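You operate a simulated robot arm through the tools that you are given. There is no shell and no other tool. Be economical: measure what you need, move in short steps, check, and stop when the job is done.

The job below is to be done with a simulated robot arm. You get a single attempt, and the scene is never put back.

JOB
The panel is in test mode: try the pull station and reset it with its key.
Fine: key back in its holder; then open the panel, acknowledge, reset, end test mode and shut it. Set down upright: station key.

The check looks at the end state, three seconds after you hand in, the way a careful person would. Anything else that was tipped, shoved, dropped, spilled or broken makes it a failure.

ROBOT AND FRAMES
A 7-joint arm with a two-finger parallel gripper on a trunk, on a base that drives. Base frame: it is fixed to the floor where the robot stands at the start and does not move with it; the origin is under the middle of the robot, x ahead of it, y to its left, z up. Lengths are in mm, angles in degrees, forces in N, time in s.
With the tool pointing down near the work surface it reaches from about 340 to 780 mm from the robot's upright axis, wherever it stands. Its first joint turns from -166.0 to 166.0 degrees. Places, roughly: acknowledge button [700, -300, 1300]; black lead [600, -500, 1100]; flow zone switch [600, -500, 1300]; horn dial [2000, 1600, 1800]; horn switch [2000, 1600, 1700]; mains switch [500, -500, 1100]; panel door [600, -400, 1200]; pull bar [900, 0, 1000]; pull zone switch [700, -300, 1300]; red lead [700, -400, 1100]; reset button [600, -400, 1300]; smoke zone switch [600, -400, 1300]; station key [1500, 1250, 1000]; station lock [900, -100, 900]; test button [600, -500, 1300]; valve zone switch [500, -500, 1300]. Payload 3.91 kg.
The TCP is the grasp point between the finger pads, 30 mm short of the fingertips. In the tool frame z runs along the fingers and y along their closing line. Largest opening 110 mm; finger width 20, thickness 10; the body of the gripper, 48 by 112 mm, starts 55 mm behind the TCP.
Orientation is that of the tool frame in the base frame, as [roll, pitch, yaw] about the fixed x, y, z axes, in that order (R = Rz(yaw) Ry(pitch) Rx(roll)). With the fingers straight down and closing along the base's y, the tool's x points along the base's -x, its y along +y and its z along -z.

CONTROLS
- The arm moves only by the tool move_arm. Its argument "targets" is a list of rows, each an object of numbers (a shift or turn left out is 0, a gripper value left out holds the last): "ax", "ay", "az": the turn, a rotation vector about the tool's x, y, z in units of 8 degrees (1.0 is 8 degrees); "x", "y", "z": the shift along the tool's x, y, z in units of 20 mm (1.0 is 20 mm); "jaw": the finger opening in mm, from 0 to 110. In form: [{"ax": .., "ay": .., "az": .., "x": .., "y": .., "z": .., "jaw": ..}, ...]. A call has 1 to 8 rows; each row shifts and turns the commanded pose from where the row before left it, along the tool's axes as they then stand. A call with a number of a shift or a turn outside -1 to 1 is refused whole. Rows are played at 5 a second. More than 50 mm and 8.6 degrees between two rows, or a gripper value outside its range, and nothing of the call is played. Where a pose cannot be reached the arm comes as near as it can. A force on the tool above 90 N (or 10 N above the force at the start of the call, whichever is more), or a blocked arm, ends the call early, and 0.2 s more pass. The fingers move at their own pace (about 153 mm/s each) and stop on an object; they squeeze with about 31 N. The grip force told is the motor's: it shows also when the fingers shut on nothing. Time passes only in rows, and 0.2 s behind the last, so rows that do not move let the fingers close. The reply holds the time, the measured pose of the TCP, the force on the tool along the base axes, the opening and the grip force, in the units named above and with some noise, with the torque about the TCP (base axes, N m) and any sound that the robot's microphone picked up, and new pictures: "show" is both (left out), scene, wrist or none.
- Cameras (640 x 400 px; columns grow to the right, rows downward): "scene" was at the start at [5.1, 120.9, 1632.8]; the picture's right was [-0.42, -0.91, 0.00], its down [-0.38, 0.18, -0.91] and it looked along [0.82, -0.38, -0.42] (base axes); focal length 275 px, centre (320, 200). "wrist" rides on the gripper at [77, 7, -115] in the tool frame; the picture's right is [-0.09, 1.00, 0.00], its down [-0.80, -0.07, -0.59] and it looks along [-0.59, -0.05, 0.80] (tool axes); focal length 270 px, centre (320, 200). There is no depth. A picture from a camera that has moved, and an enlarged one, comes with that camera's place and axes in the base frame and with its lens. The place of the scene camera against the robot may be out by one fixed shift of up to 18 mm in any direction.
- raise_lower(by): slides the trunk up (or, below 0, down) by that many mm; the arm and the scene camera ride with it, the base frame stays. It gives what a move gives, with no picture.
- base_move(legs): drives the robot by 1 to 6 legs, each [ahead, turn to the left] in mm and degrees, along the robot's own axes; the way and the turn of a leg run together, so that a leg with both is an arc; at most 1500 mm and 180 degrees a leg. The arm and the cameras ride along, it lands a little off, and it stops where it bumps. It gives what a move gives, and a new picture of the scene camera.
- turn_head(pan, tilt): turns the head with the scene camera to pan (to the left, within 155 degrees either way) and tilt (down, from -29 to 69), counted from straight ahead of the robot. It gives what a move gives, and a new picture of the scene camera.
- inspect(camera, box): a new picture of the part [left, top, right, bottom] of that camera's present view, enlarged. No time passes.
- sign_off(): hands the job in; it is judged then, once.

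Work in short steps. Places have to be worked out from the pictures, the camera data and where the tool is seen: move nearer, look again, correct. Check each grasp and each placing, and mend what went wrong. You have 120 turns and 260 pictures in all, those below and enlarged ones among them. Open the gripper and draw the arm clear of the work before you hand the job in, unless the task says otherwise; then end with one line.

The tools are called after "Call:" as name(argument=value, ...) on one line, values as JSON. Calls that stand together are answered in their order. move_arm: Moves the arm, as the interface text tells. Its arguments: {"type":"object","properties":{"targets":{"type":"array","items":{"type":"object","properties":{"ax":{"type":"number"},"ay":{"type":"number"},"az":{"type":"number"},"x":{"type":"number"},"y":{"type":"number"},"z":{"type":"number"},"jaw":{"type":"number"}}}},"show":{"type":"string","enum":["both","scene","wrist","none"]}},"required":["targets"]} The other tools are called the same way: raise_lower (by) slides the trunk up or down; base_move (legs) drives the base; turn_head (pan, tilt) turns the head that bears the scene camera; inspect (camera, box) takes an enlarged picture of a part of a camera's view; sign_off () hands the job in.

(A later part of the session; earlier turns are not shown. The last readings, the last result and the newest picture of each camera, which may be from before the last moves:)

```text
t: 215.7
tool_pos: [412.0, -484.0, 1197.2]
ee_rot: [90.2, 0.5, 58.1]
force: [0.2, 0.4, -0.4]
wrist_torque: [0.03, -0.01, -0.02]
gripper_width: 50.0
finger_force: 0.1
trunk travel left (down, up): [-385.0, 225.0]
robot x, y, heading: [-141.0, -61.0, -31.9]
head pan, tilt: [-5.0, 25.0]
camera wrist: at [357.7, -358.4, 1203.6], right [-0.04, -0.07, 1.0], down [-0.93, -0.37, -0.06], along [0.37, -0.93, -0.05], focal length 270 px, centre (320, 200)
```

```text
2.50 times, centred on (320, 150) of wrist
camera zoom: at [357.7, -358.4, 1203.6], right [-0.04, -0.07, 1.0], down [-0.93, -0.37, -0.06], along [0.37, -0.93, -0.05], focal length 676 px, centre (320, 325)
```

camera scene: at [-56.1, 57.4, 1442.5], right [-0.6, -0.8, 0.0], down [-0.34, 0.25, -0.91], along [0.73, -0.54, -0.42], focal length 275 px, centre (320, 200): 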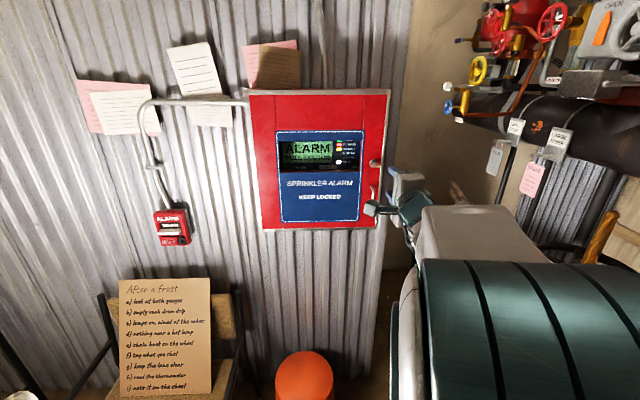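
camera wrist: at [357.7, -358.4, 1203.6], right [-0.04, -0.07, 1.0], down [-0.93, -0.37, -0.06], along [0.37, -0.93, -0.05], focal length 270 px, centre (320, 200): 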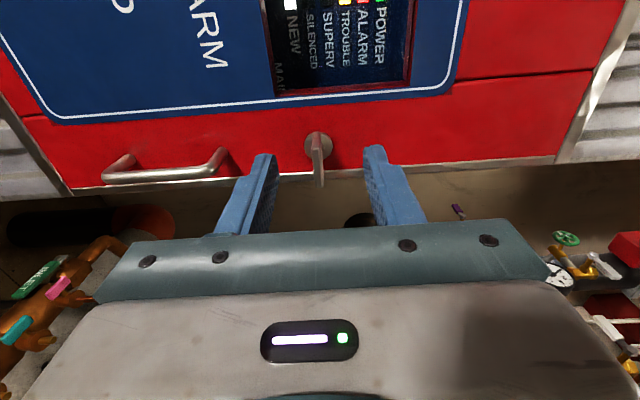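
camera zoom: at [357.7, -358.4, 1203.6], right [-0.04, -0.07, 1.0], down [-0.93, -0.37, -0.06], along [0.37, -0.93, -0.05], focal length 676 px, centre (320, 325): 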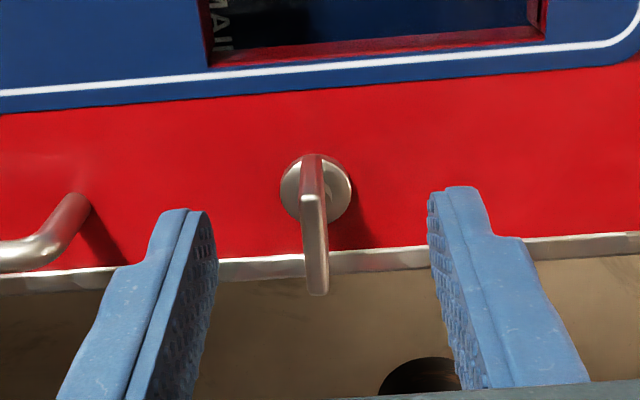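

Refined: boss is ~58 mm ahead, 4 mm to the right; the paddle front is level with my tips. I correct, advance 20 mm and close.

Call:
move_arm(targets=[{"x": -0.22, "z": 0.5}, {"z": 0.5}, {"jaw": 0}, {"jaw": 0}, {"jaw": 0}], show="wrist")

Call:
inspect(camera="wrist", box=[240, 70, 400, 230])

```text
t: 216.9
tool_pos: [428.2, -498.0, 1194.9]
ee_rot: [90.2, 0.6, 58.1]
force: [-3.5, 3.8, -13.6]
wrist_torque: [0.1, -0.1, 0.11]
gripper_width: 5.9
finger_force: 44.8
trunk travel left (down, up): [-385.0, 225.0]
robot x, y, heading: [-145.0, -65.5, -31.6]
head pan, tilt: [-5.0, 25.0]
camera wrist: at [372.6, -372.9, 1201.8], right [-0.04, -0.07, 1.0], down [-0.93, -0.37, -0.06], along [0.37, -0.93, -0.05], focal length 270 px, centre (320, 200)
```

wrist: 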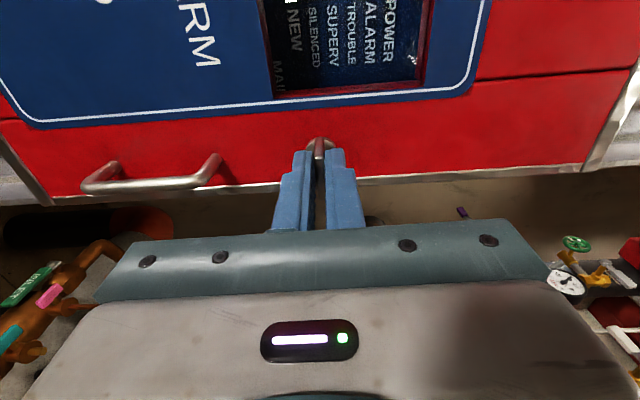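

```text
2.50 times, centred on (320, 150) of wrist
camera zoom: at [372.6, -372.9, 1201.8], right [-0.04, -0.07, 1.0], down [-0.93, -0.37, -0.06], along [0.37, -0.93, -0.05], focal length 676 px, centre (320, 325)
```

zoom: 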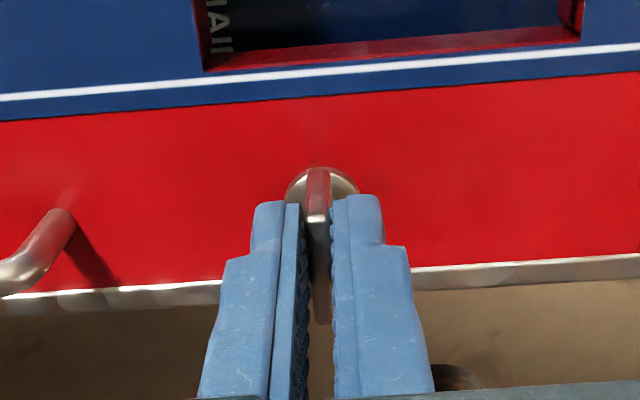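

Paddle gripped (5.9 mm). I try turning counter-clockwise a little first and watch the torque.

Call:
move_arm(targets=[{"y": -0.1}, {"az": -0.5}, {"az": -0.5}, {"az": -0.5}], show="none")

Call:
inspect(camera="wrist", box=[240, 70, 400, 230])

```text
t: 217.9
tool_pos: [426.6, -498.2, 1193.2]
ee_rot: [90.3, 12.5, 58.2]
force: [-7.6, 6.7, -18.0]
wrist_torque: [0.4, 0.42, 0.14]
gripper_width: 5.9
finger_force: 44.8
trunk travel left (down, up): [-385.0, 225.0]
robot x, y, heading: [-140.5, -63.3, -31.8]
head pan, tilt: [-5.0, 25.0]
```

```text
2.50 times, centred on (320, 150) of wrist
camera zoom: at [372.2, -373.3, 1184.1], right [0.07, 0.11, 0.99], down [-0.93, -0.36, 0.11], along [0.37, -0.93, 0.07], focal length 676 px, centre (320, 325)
```

zoom: 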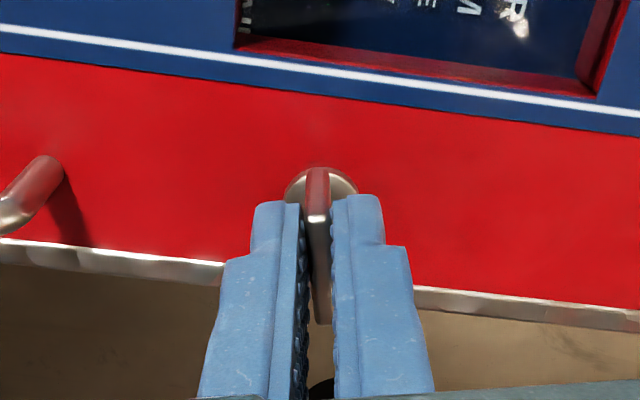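

It turns counter-clockwise freely. I continue to ~90 degrees total.

Call:
move_arm(targets=[{"y": -0.1, "az": -0.8}, {"az": -0.9}, {"az": -0.9}, {"az": -0.9}, {"az": -0.9}], show="none")

Call:
inspect(camera="wrist", box=[240, 70, 400, 230])

```text
t: 219.1
tool_pos: [426.4, -500.7, 1190.5]
ee_rot: [90.7, 47.8, 58.4]
force: [-8.9, 4.8, -22.4]
wrist_torque: [0.95, 1.19, 0.13]
gripper_width: 6.1
finger_force: 45.3
trunk travel left (down, up): [-385.0, 225.0]
robot x, y, heading: [-140.2, -69.4, -31.3]
head pan, tilt: [-5.0, 25.0]
```

```text
2.50 times, centred on (320, 150) of wrist
camera zoom: at [360.6, -391.6, 1138.8], right [0.37, 0.57, 0.73], down [-0.81, -0.19, 0.55], along [0.45, -0.8, 0.4], focal length 676 px, centre (320, 325)
```

zoom: 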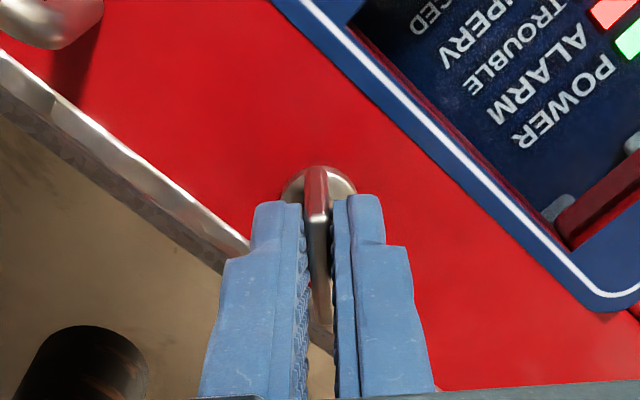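

Turned ~47 degrees. I lower 3 mm to relieve the side load and continue to 90.

Call:
move_arm(targets=[{"x": 0.11, "y": -0.1}, {"az": -0.9}, {"az": -0.9}, {"az": -0.9}, {"az": -0.9}, {"az": -0.9}, {"az": -0.8}], show="wrist")

Call:
inspect(camera="scene", box=[300, 100, 440, 240])

```text
t: 220.7
tool_pos: [423.9, -503.6, 1188.6]
ee_rot: [-172.8, 89.7, 155.0]
force: [-14.9, -14.5, -13.2]
wrist_torque: [0.9, 1.16, -1.05]
gripper_width: 5.8
finger_force: 44.6
trunk travel left (down, up): [-385.0, 225.0]
robot x, y, heading: [-138.6, -66.9, -31.7]
head pan, tilt: [-5.0, 25.0]
camera wrist: at [332.2, -437.1, 1112.6], right [0.53, 0.84, 0.09], down [-0.54, 0.26, 0.8], along [0.65, -0.47, 0.59], focal length 270 px, centre (320, 200)
```

wrist: 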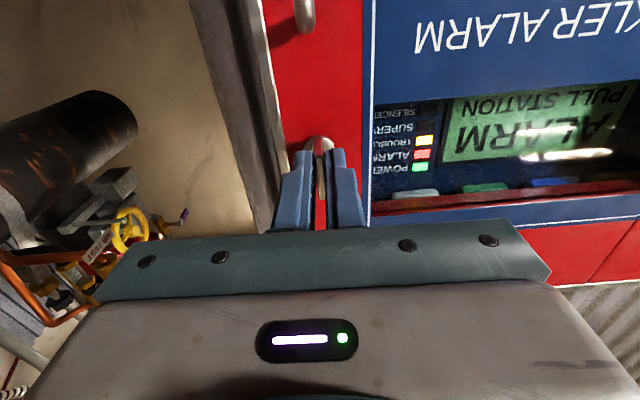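

```text
2.86 times, centred on (370, 170) of scene
camera zoom: at [-56.8, 53.5, 1442.8], right [-0.6, -0.8, 0.0], down [-0.34, 0.26, -0.91], along [0.73, -0.54, -0.42], focal length 786 px, centre (177, 286)
```

zoom: 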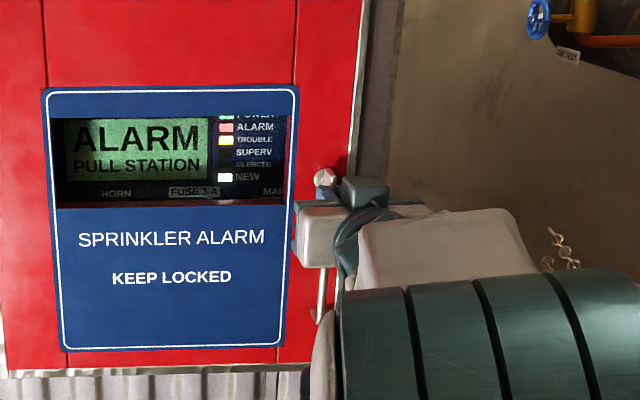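

Paddle is vertical now. Still gripping it, I gently pull 25 mm to test whether the door is free.

Call:
move_arm(targets=[{"z": -0.4}, {"z": -0.4}, {"z": -0.5}, {"z": -0.5}], show="wrist")

Call:
inspect(camera="scene", box=[240, 80, 440, 240])

```text
t: 221.7
tool_pos: [395.1, -480.9, 1192.0]
ee_rot: [-68.3, 89.9, -100.2]
force: [-0.7, 0.6, -0.4]
wrist_torque: [-0.02, 0.0, 0.01]
gripper_width: 0.1
finger_force: 37.1
trunk travel left (down, up): [-385.0, 225.0]
robot x, y, heading: [-146.4, -64.8, -31.1]
head pan, tilt: [-5.0, 25.0]
camera wrist: at [303.3, -413.4, 1114.3], right [0.53, 0.85, 0.09], down [-0.54, 0.26, 0.8], along [0.66, -0.47, 0.59], focal length 270 px, centre (320, 200)
```

wrist: 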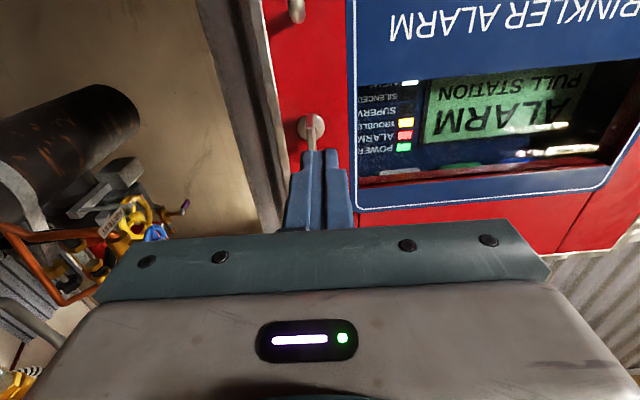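

```text
2.50 times, centred on (340, 160) of scene
camera zoom: at [-57.1, 58.5, 1442.4], right [-0.59, -0.8, 0.0], down [-0.34, 0.25, -0.91], along [0.73, -0.54, -0.42], focal length 688 px, centre (270, 300)
```

zoom: 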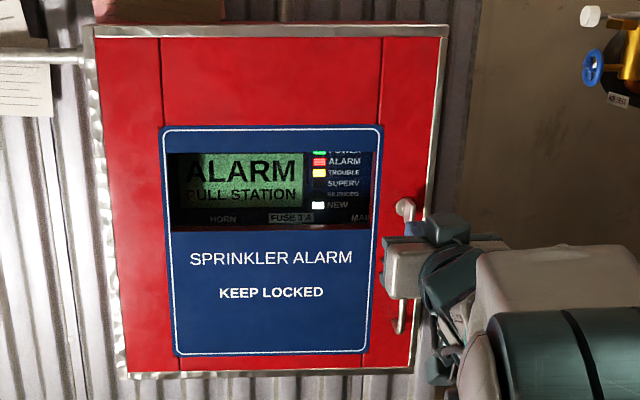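

The fingers slipped off the paddle (it stays vertical). I go to the handle: back 30 mm, open, and drop ~92 mm in front of it.

Call:
move_arm(targets=[{"z": -1, "jaw": 50}, {"z": -0.5}, {"x": 1, "y": 0.2}, {"x": 1, "y": 0.2}, {"x": 1}, {"x": 1}, {"x": 0.6}, {}], show="wrist")

Call:
inspect(camera="wrist", box=[220, 0, 420, 200])

```text
t: 223.5
tool_pos: [374.8, -457.7, 1099.2]
ee_rot: [-118.0, 89.9, -149.9]
force: [0.5, -1.0, 0.9]
wrist_torque: [0.02, -0.01, 0.0]
gripper_width: 50.2
finger_force: 0.0
trunk travel left (down, up): [-385.0, 225.0]
robot x, y, heading: [-141.7, -64.2, -31.5]
head pan, tilt: [-5.0, 25.0]
camera wrist: at [283.0, -391.6, 1021.8], right [0.53, 0.85, 0.09], down [-0.54, 0.26, 0.8], along [0.66, -0.47, 0.59], focal length 270 px, centre (320, 200)
```

wrist: 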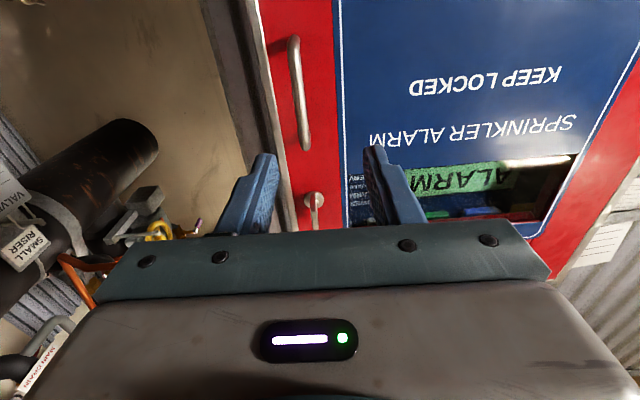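

```text
2.00 times, centred on (320, 100) of wrist
camera zoom: at [283.0, -391.6, 1021.8], right [0.53, 0.85, 0.09], down [-0.54, 0.26, 0.8], along [0.66, -0.47, 0.59], focal length 541 px, centre (320, 400)
```

zoom: 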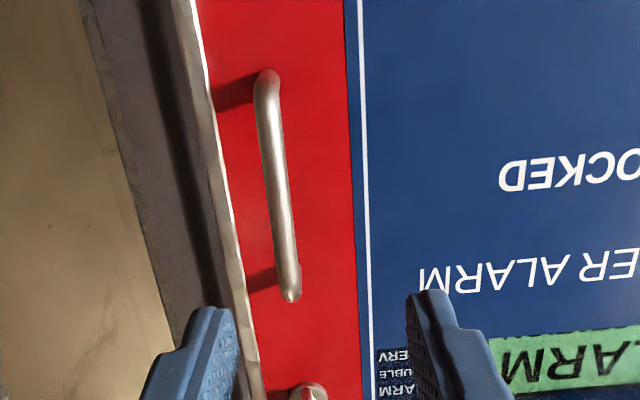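

Handle centre is ~28 mm lower and ~12 mm right of my axis. I correct and advance 30 mm.

Call:
move_arm(targets=[{"x": 0.7, "y": -0.6}, {"x": 0.65}, {"z": 0.75}, {"z": 0.75}, {}], show="none")

Call:
inspect(camera="wrist", box=[220, 0, 420, 200])

```text
t: 224.7
tool_pos: [393.8, -483.4, 1072.1]
ee_rot: [-111.1, 89.9, -143.1]
force: [-0.6, -0.2, 0.3]
wrist_torque: [0.02, -0.02, 0.01]
gripper_width: 50.0
finger_force: 0.1
trunk travel left (down, up): [-385.0, 225.0]
robot x, y, heading: [-140.6, -65.0, -31.5]
head pan, tilt: [-5.0, 25.0]
```

```text
2.00 times, centred on (320, 100) of wrist
camera zoom: at [302.0, -417.7, 995.0], right [0.53, 0.85, 0.09], down [-0.54, 0.26, 0.8], along [0.66, -0.47, 0.59], focal length 541 px, centre (320, 400)
```

zoom: 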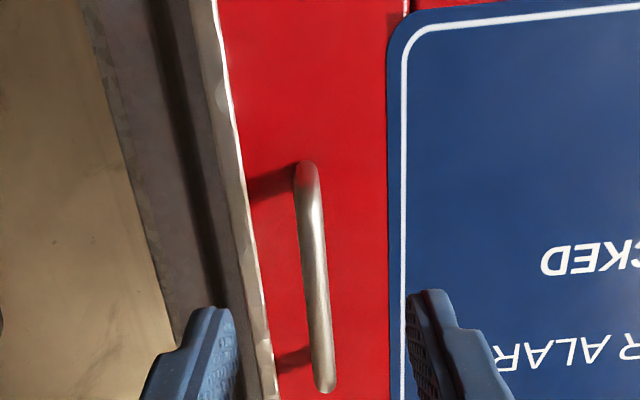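

Handle bar is ~71 mm ahead, centred within 3 mm. I advance 52 mm with small corrections and close on it.

Call:
move_arm(targets=[{"x": -0.17, "y": -0.13, "z": 0.6}, {"z": 1}, {"z": 1}, {"jaw": 0}, {"jaw": 0}, {"jaw": 0}], show="wrist")

Call:
inspect(camera="wrist", box=[220, 0, 420, 240])

```text
t: 226.1
tool_pos: [437.6, -513.0, 1074.1]
ee_rot: [-140.6, 89.8, -172.5]
force: [2.0, 1.0, -3.5]
wrist_torque: [0.3, 0.12, 0.0]
gripper_width: 9.1
finger_force: 44.9
trunk travel left (down, up): [-385.0, 225.0]
robot x, y, heading: [-141.3, -62.8, -31.5]
head pan, tilt: [-5.0, 25.0]
camera wrist: at [345.4, -446.7, 997.7], right [0.53, 0.85, 0.09], down [-0.54, 0.25, 0.8], along [0.66, -0.47, 0.59], focal length 270 px, centre (320, 200)
```

wrist: 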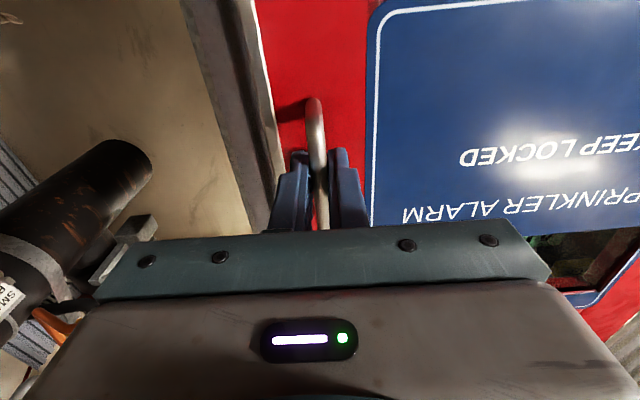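

```text
1.67 times, centred on (320, 120) of wrist
camera zoom: at [345.4, -446.7, 997.7], right [0.53, 0.85, 0.09], down [-0.54, 0.25, 0.8], along [0.66, -0.47, 0.59], focal length 450 px, centre (320, 333)
```

zoom: 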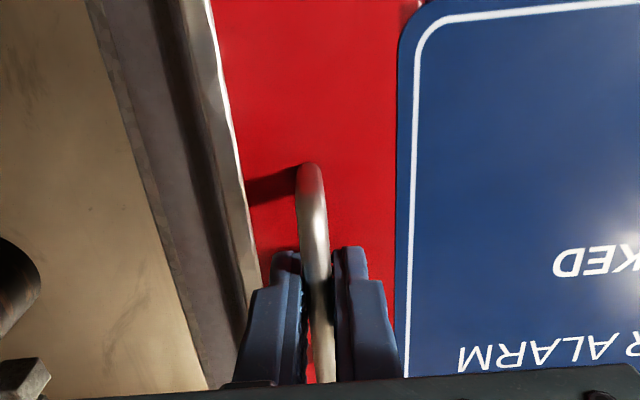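

Handle gripped (9.1 mm). I pull along the door's arc (hinge ~340 mm to the left), first ~10 degrees.

Call:
move_arm(targets=[{"z": -0.98, "y": 0.11}, {"z": -0.97, "y": 0.16}, {"z": -0.96, "y": 0.22}], show="both")

```text
t: 226.9
tool_pos: [391.5, -471.4, 1073.3]
ee_rot: [-149.5, 89.9, 178.8]
force: [1.0, -1.6, -0.7]
wrist_torque: [-0.06, -0.06, 0.01]
gripper_width: 0.0
finger_force: 37.8
trunk travel left (down, up): [-385.0, 225.0]
robot x, y, heading: [-144.6, -64.4, -31.5]
head pan, tilt: [-5.0, 25.0]
camera scene: at [-56.0, 56.8, 1442.4], right [-0.59, -0.81, 0.0], down [-0.34, 0.25, -0.91], along [0.73, -0.54, -0.42], focal length 275 px, centre (320, 200)
camera wrist: at [300.2, -406.1, 996.4], right [0.52, 0.85, 0.09], down [-0.54, 0.25, 0.8], along [0.66, -0.47, 0.59], focal length 270 px, centre (320, 200)
```

scene: 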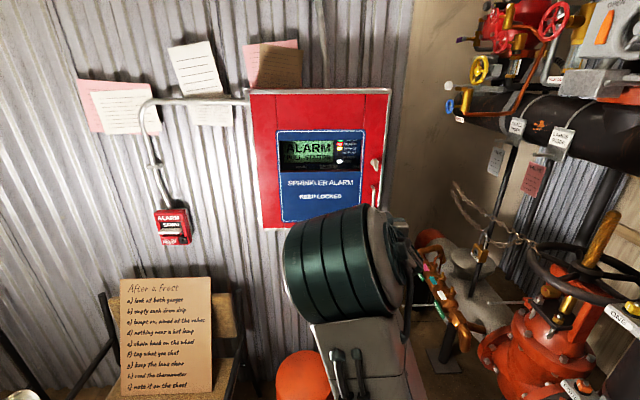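
wrist: 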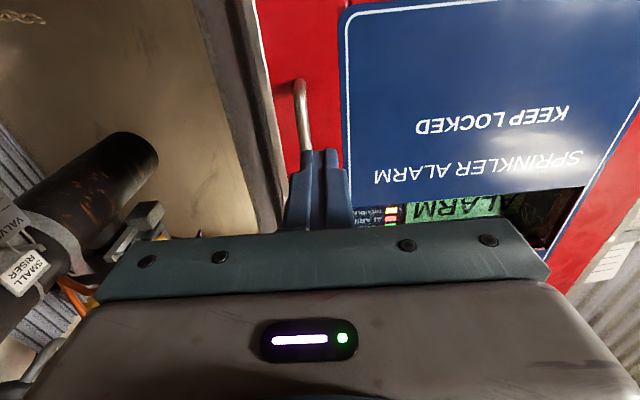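

It slipped off, so the door may still be held. I zoom on the latch and the door edge.

Call:
inspect(camera="scene", box=[345, 140, 405, 220])

Call:
inspect(camera="wrist", box=[230, 60, 370, 240])

```text
5.00 times, centred on (375, 180) of scene
camera zoom: at [-56.0, 56.8, 1442.4], right [-0.59, -0.81, 0.0], down [-0.34, 0.25, -0.91], along [0.73, -0.54, -0.42], focal length 1376 px, centre (45, 300)
```

zoom: 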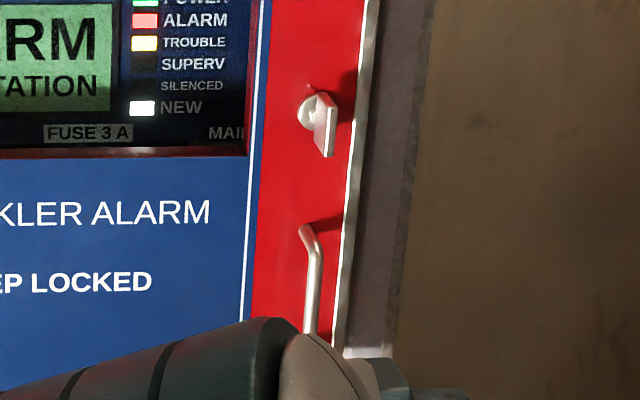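

```text
2.22 times, centred on (300, 150) of wrist
camera zoom: at [300.2, -406.1, 996.4], right [0.52, 0.85, 0.09], down [-0.54, 0.25, 0.8], along [0.66, -0.47, 0.59], focal length 601 px, centre (364, 311)
```

zoom: 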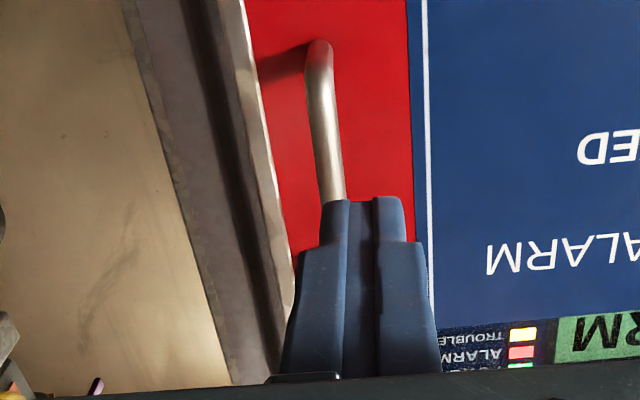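

Paddle is vertical; the earlier grip was only near the fingertips. I re-grip deeper on the bar (fingertips ~20 mm past it).

Call:
move_arm(targets=[{"jaw": 50, "y": -0.5}, {"jaw": 50}, {"z": 1}, {"z": 1}, {"z": 1}, {"z": 0.45}, {}], show="none")

Call:
inspect(camera="wrist", box=[220, 0, 420, 240])

```text
t: 228.5
tool_pos: [445.1, -519.0, 1075.1]
ee_rot: [-113.3, 89.9, -145.1]
force: [-3.3, 2.4, -0.6]
wrist_torque: [-0.01, -0.05, -0.13]
gripper_width: 49.8
finger_force: 0.1
trunk travel left (down, up): [-385.0, 225.0]
robot x, y, heading: [-143.1, -65.2, -31.8]
head pan, tilt: [-5.0, 25.0]
```

```text
1.67 times, centred on (320, 120) of wrist
camera zoom: at [353.3, -453.3, 998.2], right [0.53, 0.85, 0.09], down [-0.54, 0.26, 0.8], along [0.66, -0.47, 0.59], focal length 450 px, centre (320, 333)
```

zoom: 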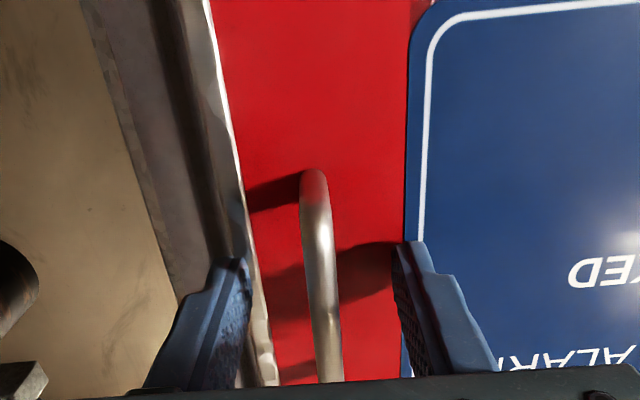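

Bar is between the fingers and deeper now. I close and pull slowly.

Call:
move_arm(targets=[{"jaw": 0, "z": -0.05}, {"jaw": 0}, {"jaw": 0}, {"z": -0.25}, {"z": -0.25}], show="wrist")

```text
t: 229.7
tool_pos: [441.7, -514.7, 1074.5]
ee_rot: [-154.3, 89.8, 174.1]
force: [35.0, -21.9, 9.8]
wrist_torque: [0.31, -0.44, 0.03]
gripper_width: 8.6
finger_force: 45.4
trunk travel left (down, up): [-385.0, 225.0]
robot x, y, heading: [-143.1, -67.9, -31.6]
head pan, tilt: [-5.0, 25.0]
camera wrist: at [349.4, -448.9, 997.2], right [0.52, 0.85, 0.09], down [-0.54, 0.25, 0.8], along [0.66, -0.47, 0.59], focal length 270 px, centre (320, 200)
```

wrist: 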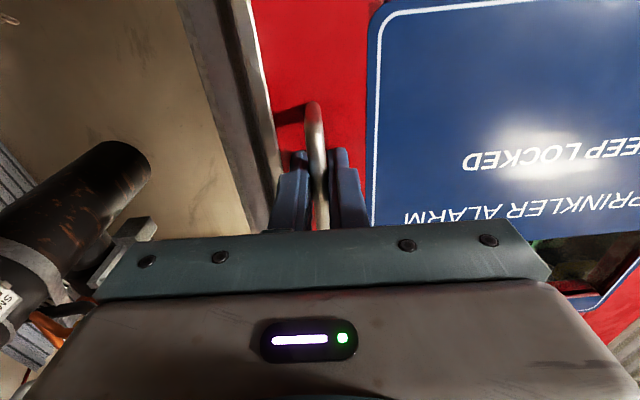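

41 N and the door doesn't budge: still latched. I release and go back up to look at the latch closely.

Call:
move_arm(targets=[{"jaw": 50}, {"jaw": 50}, {"z": -1}, {"z": -1}, {"z": -1}, {"x": -1}, {"x": -1}, {"x": -1}], show="none")

Call:
inspect(camera="wrist", box=[220, 60, 380, 220])

Call:
inspect(camera="scene", box=[355, 145, 395, 185])

```text
t: 231.5
tool_pos: [386.8, -482.1, 1136.5]
ee_rot: [-111.1, 89.8, -143.0]
force: [-0.1, 0.2, -0.7]
wrist_torque: [0.01, 0.0, 0.01]
gripper_width: 50.1
finger_force: 0.1
trunk travel left (down, up): [-385.0, 225.0]
robot x, y, heading: [-142.3, -66.3, -31.8]
head pan, tilt: [-5.0, 25.0]
```

```text
2.50 times, centred on (300, 140) of wrist
camera zoom: at [293.8, -415.5, 1058.8], right [0.53, 0.85, 0.09], down [-0.54, 0.25, 0.8], along [0.66, -0.47, 0.59], focal length 676 px, centre (370, 350)
```

zoom: 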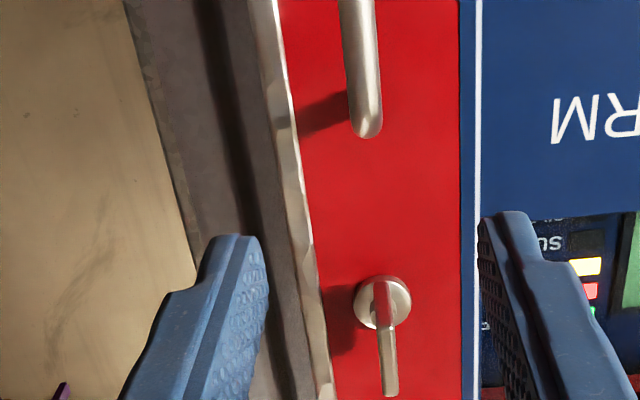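

```text
10.00 times, centred on (375, 165) of scene
camera zoom: at [-56.1, 57.4, 1442.4], right [-0.6, -0.8, 0.0], down [-0.34, 0.25, -0.91], along [0.73, -0.54, -0.42], focal length 2752 px, centre (-230, 550)
```

zoom: 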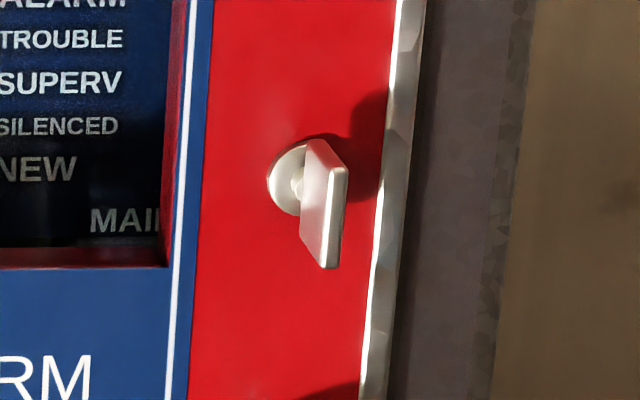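

The paddle stands vertical yet the door holds. I'll grip it again (fingers now close horizontally) and feel whether it turns further.

Call:
move_arm(targets=[{"x": -1}, {"x": -1}, {"x": -0.5, "y": 0.05}, {"z": 1}, {"z": 1}, {"jaw": 0}, {"jaw": 0}, {"jaw": 0}], show="wrist")

```text
t: 233.3
tool_pos: [421.2, -501.5, 1185.1]
ee_rot: [-138.1, 89.8, -169.8]
force: [1.9, 0.9, -2.5]
wrist_torque: [0.32, 0.47, -0.35]
gripper_width: 5.7
finger_force: 45.1
trunk travel left (down, up): [-385.0, 225.0]
robot x, y, heading: [-138.8, -68.7, -31.4]
head pan, tilt: [-5.0, 25.0]
camera wrist: at [328.2, -435.9, 1107.7], right [0.53, 0.85, 0.09], down [-0.54, 0.25, 0.8], along [0.66, -0.47, 0.59], focal length 270 px, centre (320, 200)
```

wrist: 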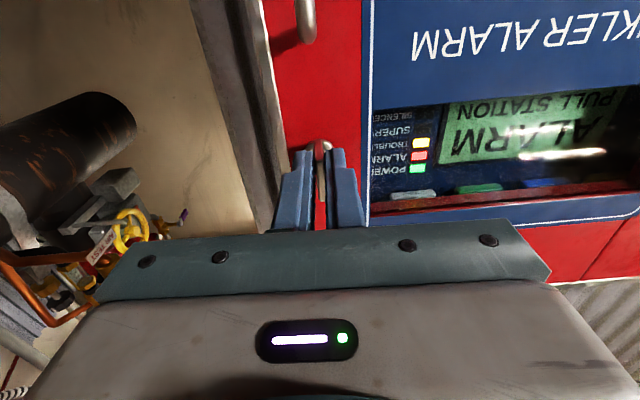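

Gripped (5.7 mm). I turn a further 24 degrees counter-clockwise and watch the torque.

Call:
move_arm(targets=[{"az": -0.75}, {"az": -0.75}, {"az": -0.75}, {"az": -0.75}], show="wrist")

Call:
inspect(camera="wrist", box=[250, 80, 390, 240])

```text
t: 234.3
tool_pos: [420.0, -503.2, 1184.0]
ee_rot: [-90.4, 66.0, -122.4]
force: [-1.7, 0.6, -7.4]
wrist_torque: [1.06, 0.3, -0.5]
gripper_width: 11.5
finger_force: 45.0
trunk travel left (down, up): [-385.0, 225.0]
robot x, y, heading: [-140.9, -64.1, -31.6]
head pan, tilt: [-5.0, 25.0]
camera wrist: at [310.7, -464.3, 1111.3], right [0.5, 0.8, -0.33], down [-0.36, 0.54, 0.76], along [0.79, -0.26, 0.56], focal length 270 px, centre (320, 200)
```

wrist: 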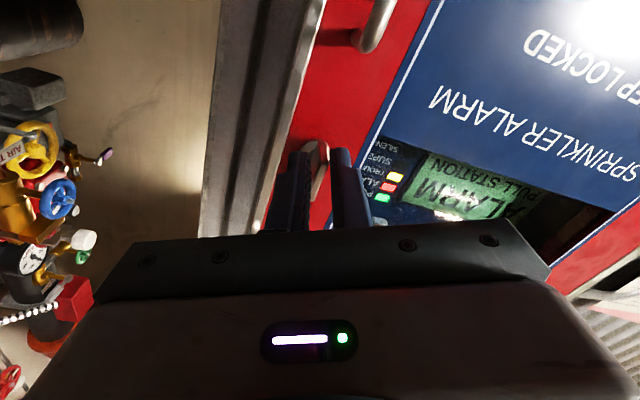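

```text
2.50 times, centred on (320, 160) of wrist
camera zoom: at [310.7, -464.3, 1111.3], right [0.5, 0.8, -0.33], down [-0.36, 0.54, 0.76], along [0.79, -0.26, 0.56], focal length 676 px, centre (320, 300)
```

zoom: 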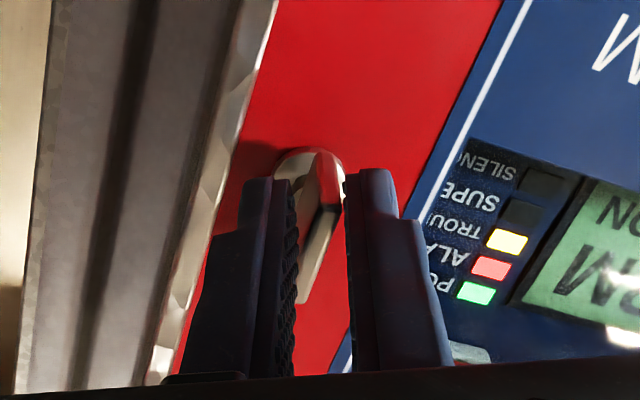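

The paddle hits a firm stop at vertical. Since the door still held, I test the other sense: turn it back clockwise through horizontal and feel for a stop there.

Call:
move_arm(targets=[{"az": 1}, {"az": 1}, {"az": 1}, {"az": 1}, {"az": 1}, {"az": 1}, {"az": 1}, {"az": 1}], show="none")

Call:
move_arm(targets=[{"az": 1}, {"az": 1}, {"az": 1}, {"az": 1}, {"az": 1}, {"az": 1}, {"az": 1}], show="none")

Call:
move_arm(targets=[{"az": 1}, {"az": 1}], show="wrist")

Call:
inspect(camera="scene", box=[340, 130, 410, 200])

```text
t: 236.1
tool_pos: [424.8, -496.1, 1187.0]
ee_rot: [89.9, 50.2, 58.5]
force: [10.5, 18.4, 0.3]
wrist_torque: [0.22, 0.62, 0.64]
gripper_width: 5.7
finger_force: 45.3
trunk travel left (down, up): [-385.0, 225.0]
robot x, y, heading: [-139.9, -62.7, -31.2]
head pan, tilt: [-5.0, 25.0]
```

```text
t: 237.7
tool_pos: [422.7, -493.7, 1194.6]
ee_rot: [89.0, -5.7, 58.9]
force: [20.1, 18.3, 39.2]
wrist_torque: [-1.01, -0.07, 0.45]
gripper_width: 7.0
finger_force: 44.9
trunk travel left (down, up): [-385.0, 225.0]
robot x, y, heading: [-140.6, -66.5, -31.0]
head pan, tilt: [-5.0, 25.0]
```

```text
t: 238.3
tool_pos: [423.3, -491.9, 1194.7]
ee_rot: [88.8, -21.7, 59.2]
force: [18.1, 18.7, 41.6]
wrist_torque: [-1.37, -0.14, 0.98]
gripper_width: 11.2
finger_force: 44.9
trunk travel left (down, up): [-385.0, 225.0]
robot x, y, heading: [-141.2, -60.8, -31.5]
head pan, tilt: [-5.0, 25.0]
camera wrist: at [361.9, -374.4, 1227.8], right [-0.25, -0.37, 0.89], down [-0.87, -0.31, -0.37], along [0.42, -0.87, -0.25], focal length 270 px, centre (320, 200)
```

wrist: 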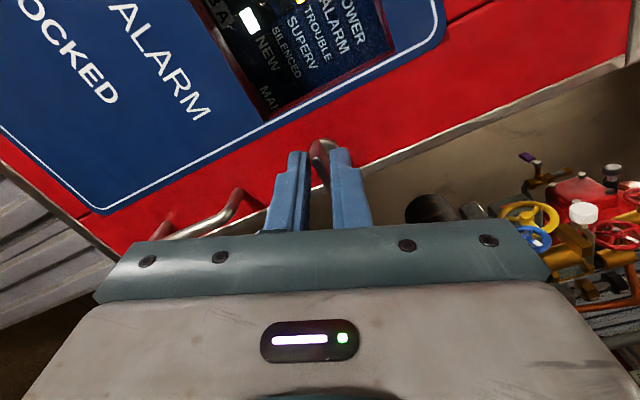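

```text
5.71 times, centred on (375, 165) of scene
camera zoom: at [-53.5, 70.9, 1442.0], right [-0.59, -0.81, 0.01], down [-0.34, 0.24, -0.91], along [0.73, -0.54, -0.42], focal length 1572 px, centre (6, 400)
```

zoom: 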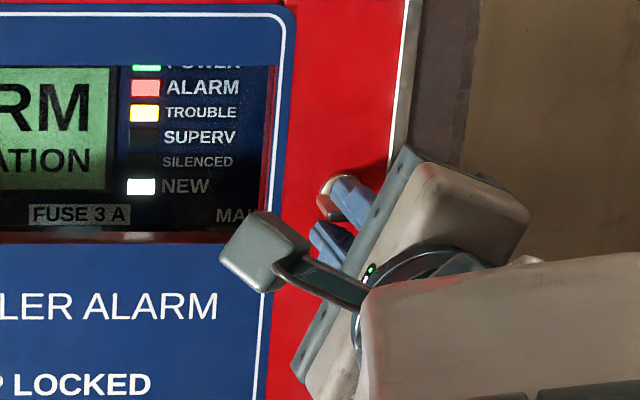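

It also stops at horizontal, so its range is just 0–90. I realign and, still holding the paddle, test-pull the door in this position.

Call:
move_arm(targets=[{"az": -1}, {"az": -1}, {"y": -0.1}, {"z": -0.3}, {"z": -0.3}], show="wrist")

```text
t: 239.5
tool_pos: [412.1, -487.4, 1195.9]
ee_rot: [88.7, -5.4, 58.8]
force: [19.2, 16.6, 49.4]
wrist_torque: [-1.25, -0.25, -0.09]
gripper_width: 7.1
finger_force: 45.0
trunk travel left (down, up): [-385.0, 225.0]
robot x, y, heading: [-141.4, -65.3, -31.2]
head pan, tilt: [-5.0, 25.0]
camera wrist: at [355.7, -362.5, 1205.9], right [-0.11, -0.14, 0.98], down [-0.92, -0.37, -0.16], along [0.39, -0.92, -0.09], focal length 270 px, centre (320, 200)
```

wrist: 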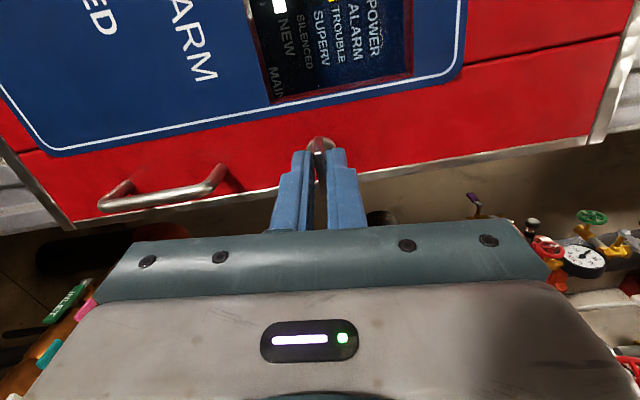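

Little pull force registered; I check whether the door has opened at its edge.

Call:
inspect(camera="scene", box=[240, 80, 420, 240])

Call:
inspect(camera="wrist", box=[60, 100, 400, 240])

```text
2.50 times, centred on (330, 160) of scene
camera zoom: at [-52.3, 72.8, 1442.0], right [-0.59, -0.81, 0.01], down [-0.34, 0.24, -0.91], along [0.73, -0.54, -0.42], focal length 688 px, centre (295, 300)
```

zoom: 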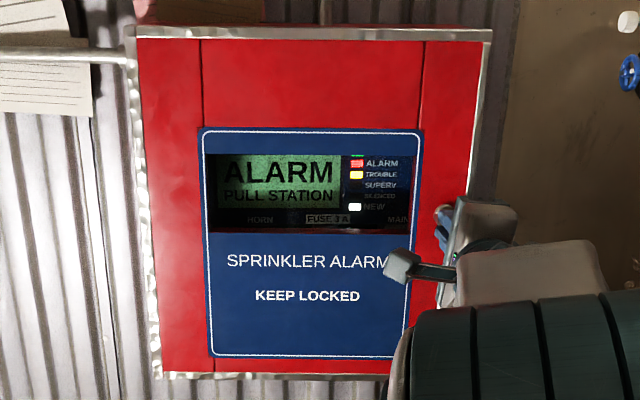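

```text
1.88 times, centred on (230, 170) of wrist
camera zoom: at [355.7, -362.5, 1205.9], right [-0.11, -0.14, 0.98], down [-0.92, -0.37, -0.16], along [0.39, -0.92, -0.09], focal length 509 px, centre (489, 256)
```

zoom: 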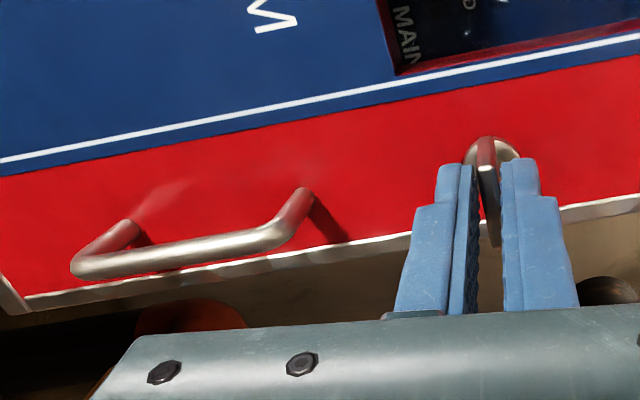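

Door still shut at horizontal. The range end opposite to the start (vertical) should be the unlocked one, so I turn it firmly to that stop again, then will pull the handle harder.

Call:
move_arm(targets=[{"y": 0.2, "z": 0.6}, {"az": -1}, {"az": -1}, {"az": -1}, {"az": -1}, {"az": -1}, {"az": -1}, {"az": -1}], show="none")

Call:
move_arm(targets=[{"az": -1}, {"az": -1}, {"az": -1}, {"az": -1}, {"az": -1}, {"az": -1}, {"az": -0.5}], show="wrist")

Call:
inspect(camera="scene", box=[340, 130, 410, 200])

```text
t: 241.3
tool_pos: [420.8, -498.7, 1192.8]
ee_rot: [89.4, 50.5, 57.8]
force: [10.3, 12.5, 27.3]
wrist_torque: [-0.1, 0.01, 0.53]
gripper_width: 5.8
finger_force: 45.6
trunk travel left (down, up): [-385.0, 225.0]
robot x, y, heading: [-145.0, -64.5, -31.2]
head pan, tilt: [-5.0, 25.0]
```

```text
t: 242.9
tool_pos: [418.8, -501.0, 1188.9]
ee_rot: [-89.7, 77.8, -121.7]
force: [5.6, 3.5, 18.1]
wrist_torque: [0.57, -0.69, -0.14]
gripper_width: 9.4
finger_force: 45.1
trunk travel left (down, up): [-385.0, 225.0]
robot x, y, heading: [-142.9, -66.0, -31.8]
head pan, tilt: [-5.0, 25.0]
camera wrist: at [318.2, -448.6, 1111.8], right [0.53, 0.84, -0.12], down [-0.45, 0.4, 0.8], along [0.72, -0.36, 0.59], focal length 270 px, centre (320, 200)
```

wrist: 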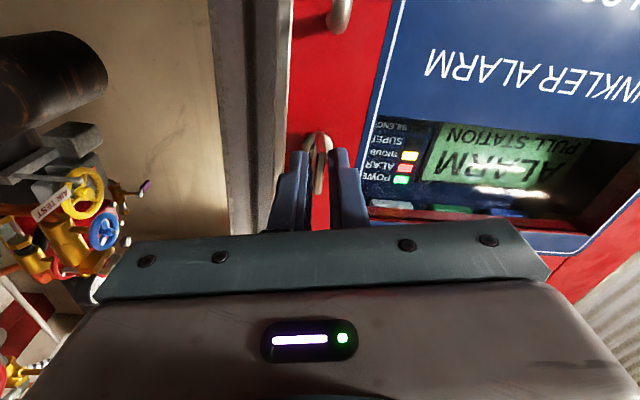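

```text
5.71 times, centred on (375, 165) of scene
camera zoom: at [-56.3, 59.9, 1442.3], right [-0.6, -0.8, 0.0], down [-0.34, 0.25, -0.91], along [0.73, -0.54, -0.42], focal length 1572 px, centre (6, 400)
```

zoom: 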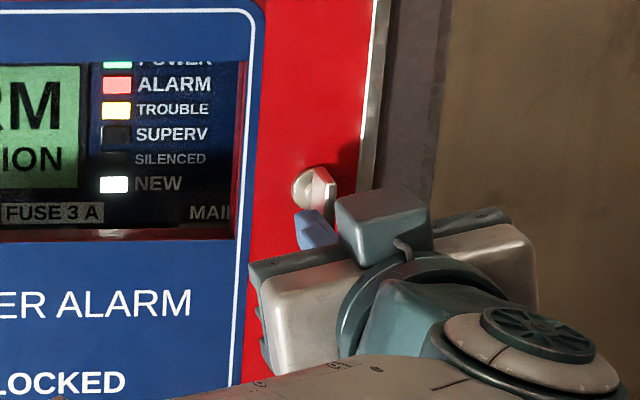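

At the stop (jaws wedged open by it). I release, step back and go down to the handle again.

Call:
move_arm(targets=[{"az": 0.75}, {"az": 0.75, "jaw": 50}, {"jaw": 50}, {"z": -1}, {"z": -1}, {"z": -1}, {"x": 1}, {"x": 1}], show="none")

Call:
move_arm(targets=[{"x": 1}, {"x": 1}, {"x": 1}, {"x": 0.8}, {"z": 1}, {"z": 0.5}, {}], show="none")

Call:
inspect(camera="wrist", box=[220, 0, 420, 240])

```text
t: 244.7
tool_pos: [369.6, -471.5, 1147.1]
ee_rot: [-116.2, 89.9, -148.0]
force: [0.9, -0.3, -1.4]
wrist_torque: [-0.01, -0.01, -0.04]
gripper_width: 50.3
finger_force: 0.0
trunk travel left (down, up): [-385.0, 225.0]
robot x, y, heading: [-140.5, -66.0, -31.7]
head pan, tilt: [-5.0, 25.0]
```

```text
t: 246.3
tool_pos: [395.3, -486.7, 1071.5]
ee_rot: [-123.1, 89.8, -155.0]
force: [0.5, 0.3, 0.3]
wrist_torque: [0.0, 0.0, -0.01]
gripper_width: 49.9
finger_force: 0.0
trunk travel left (down, up): [-385.0, 225.0]
robot x, y, heading: [-137.1, -61.8, -31.5]
head pan, tilt: [-5.0, 25.0]
```

```text
1.67 times, centred on (320, 120) of wrist
camera zoom: at [302.6, -419.8, 994.0], right [0.53, 0.85, 0.09], down [-0.54, 0.25, 0.8], along [0.66, -0.47, 0.59], focal length 450 px, centre (320, 333)
```

zoom: 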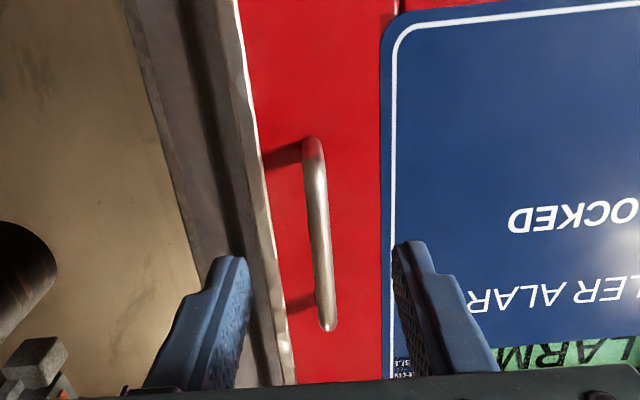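

Handle centred. I advance 58 mm, close, and pull with more force, stepping slowly.

Call:
move_arm(targets=[{"z": 1}, {"z": 1}, {"z": 0.9}, {"jaw": 0}, {"jaw": 0}, {"jaw": 0}, {"z": -0.3}, {"z": -0.3}], show="none")

Call:
move_arm(targets=[{"z": -0.3}, {"z": -0.3}], show="wrist")

```text
t: 248.1
tool_pos: [438.9, -512.5, 1069.4]
ee_rot: [-162.4, 89.8, 165.8]
force: [32.2, -27.3, 13.1]
wrist_torque: [0.06, -0.24, -0.08]
gripper_width: 8.8
finger_force: 45.6
trunk travel left (down, up): [-385.0, 225.0]
robot x, y, heading: [-140.3, -65.3, -31.4]
head pan, tilt: [-5.0, 25.0]
```

```text
t: 248.7
tool_pos: [427.8, -505.6, 1067.0]
ee_rot: [-165.5, 89.5, 162.7]
force: [33.7, -24.9, 1.4]
wrist_torque: [0.2, -0.09, -0.1]
gripper_width: 8.4
finger_force: 45.0
trunk travel left (down, up): [-385.0, 225.0]
robot x, y, heading: [-140.8, -68.4, -31.7]
head pan, tilt: [-5.0, 25.0]
camera wrist: at [334.8, -440.1, 990.9], right [0.53, 0.85, 0.09], down [-0.54, 0.25, 0.81], along [0.66, -0.47, 0.59], focal length 270 px, centre (320, 200)
```

wrist: 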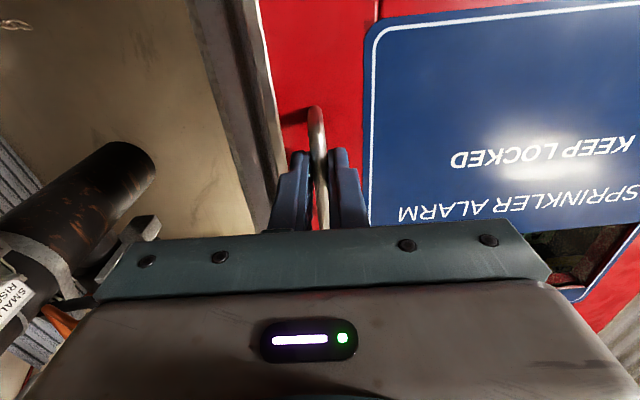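

The pads slip at ~42 N, so friction grip isn't enough. I'll grip the bar from the right at ~50 deg yaw so one finger sits behind it; first back off, shift right and yaw.

Call:
move_arm(targets=[{"jaw": 30}, {"jaw": 30}, {"z": -1}, {"z": -1}, {"z": -1}, {"y": -1}, {"y": -1}, {"y": -0.75}], show="none")

Call:
move_arm(targets=[{"ax": -0.9}, {"ax": -0.9}, {"ax": -0.9}, {"ax": -0.9}, {"ax": -0.9}, {"ax": -0.9}, {"ax": -0.85}, {}], show="both")

```text
t: 250.5
tool_pos: [343.2, -520.0, 1071.8]
ee_rot: [-101.1, 89.8, -133.0]
force: [1.0, 0.2, 0.3]
wrist_torque: [0.03, -0.01, -0.02]
gripper_width: 30.1
finger_force: 0.1
trunk travel left (down, up): [-385.0, 225.0]
robot x, y, heading: [-139.7, -67.7, -31.7]
head pan, tilt: [-5.0, 25.0]
```

```text
t: 252.3
tool_pos: [343.8, -517.7, 1071.9]
ee_rot: [-160.9, 89.9, -142.5]
force: [0.0, 0.4, 0.2]
wrist_torque: [-0.02, -0.01, 0.0]
gripper_width: 29.8
finger_force: 0.1
trunk travel left (down, up): [-385.0, 225.0]
robot x, y, heading: [-142.4, -65.2, -31.5]
head pan, tilt: [-5.0, 25.0]
camera scene: at [-55.7, 57.8, 1442.5], right [-0.6, -0.8, 0.0], down [-0.34, 0.25, -0.91], along [0.73, -0.54, -0.42], focal length 275 px, centre (320, 200)
camera wrist: at [234.1, -548.8, 994.4], right [-0.31, 0.95, 0.09], down [-0.54, -0.25, 0.8], along [0.78, 0.2, 0.59], focal length 270 px, centre (320, 200)
```

scene: 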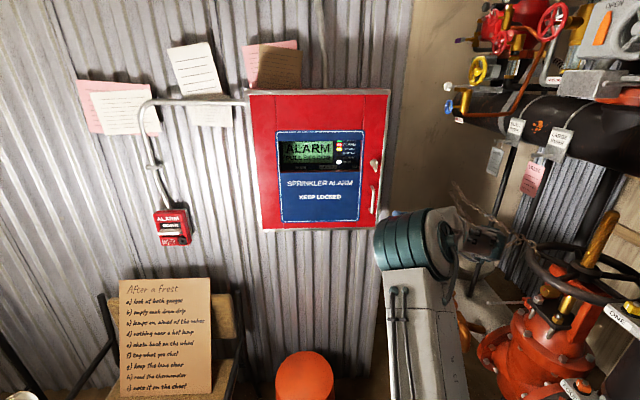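
wrist: 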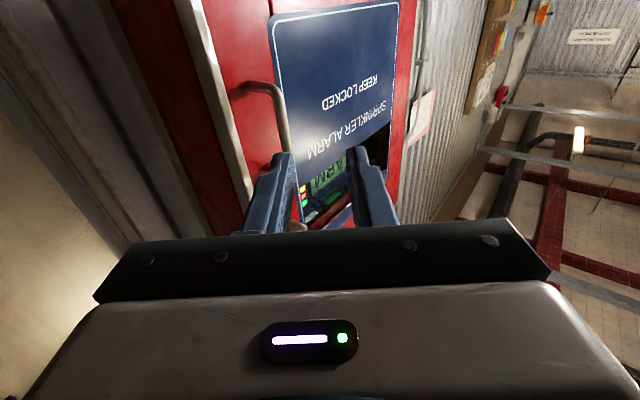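

Good oblique view; the bar is ~100 mm ahead and ~33 mm toward the wall side. I shift -33 mm and advance 45 mm, then check.

Call:
move_arm(targets=[{"y": -0.85}, {"y": -0.8}, {"z": 1}, {"z": 1}, {"z": 0.3}, {}], show="none")

Call:
inspect(camera="wrist", box=[220, 40, 420, 240])

```text
t: 253.7
tool_pos: [396.4, -536.1, 1071.7]
ee_rot: [-157.6, 90.0, -139.5]
force: [-0.5, -1.2, -0.4]
wrist_torque: [-0.01, 0.0, 0.0]
gripper_width: 30.1
finger_force: 0.0
trunk travel left (down, up): [-385.0, 225.0]
robot x, y, heading: [-139.0, -61.6, -31.5]
head pan, tilt: [-5.0, 25.0]
```

```text
2.00 times, centred on (320, 140) of wrist
camera zoom: at [287.6, -565.8, 994.6], right [-0.31, 0.95, 0.09], down [-0.54, -0.25, 0.8], along [0.78, 0.2, 0.59], focal length 541 px, centre (320, 320)
```

zoom: 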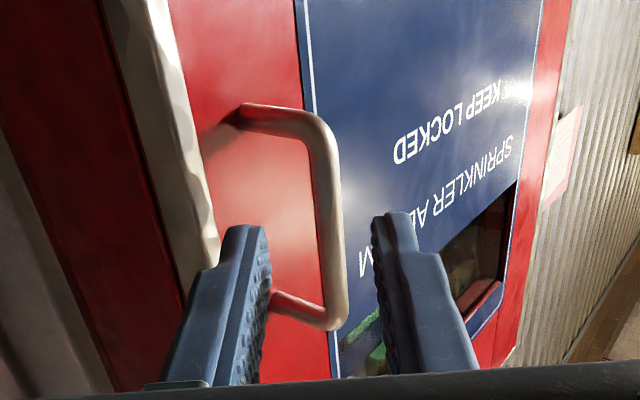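

Bar lies between the fingers, offset 3 mm. I advance 40 mm and close.

Call:
move_arm(targets=[{"y": 0.15, "z": 0.7}, {"z": 0.7}, {"z": 0.6}, {"jaw": 0}, {"jaw": 0}, {"jaw": 0}], show="none")

Call:
inspect(camera="wrist", box=[220, 40, 420, 240])

```text
t: 255.1
tool_pos: [433.5, -520.7, 1071.4]
ee_rot: [-176.1, 90.0, -157.9]
force: [0.4, -1.1, 2.4]
wrist_torque: [0.67, 0.52, -0.03]
gripper_width: 8.6
finger_force: 45.1
trunk travel left (down, up): [-385.0, 225.0]
robot x, y, heading: [-140.5, -60.8, -31.7]
head pan, tilt: [-5.0, 25.0]
```

```text
2.00 times, centred on (320, 140) of wrist
camera zoom: at [324.1, -550.4, 994.3], right [-0.31, 0.95, 0.09], down [-0.54, -0.25, 0.8], along [0.78, 0.2, 0.59], focal length 541 px, centre (320, 320)
```

zoom: 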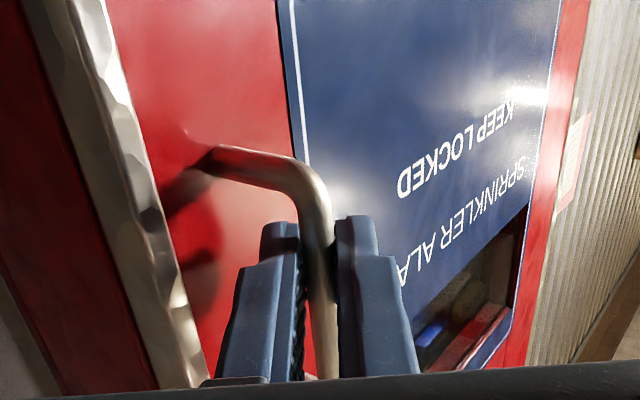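

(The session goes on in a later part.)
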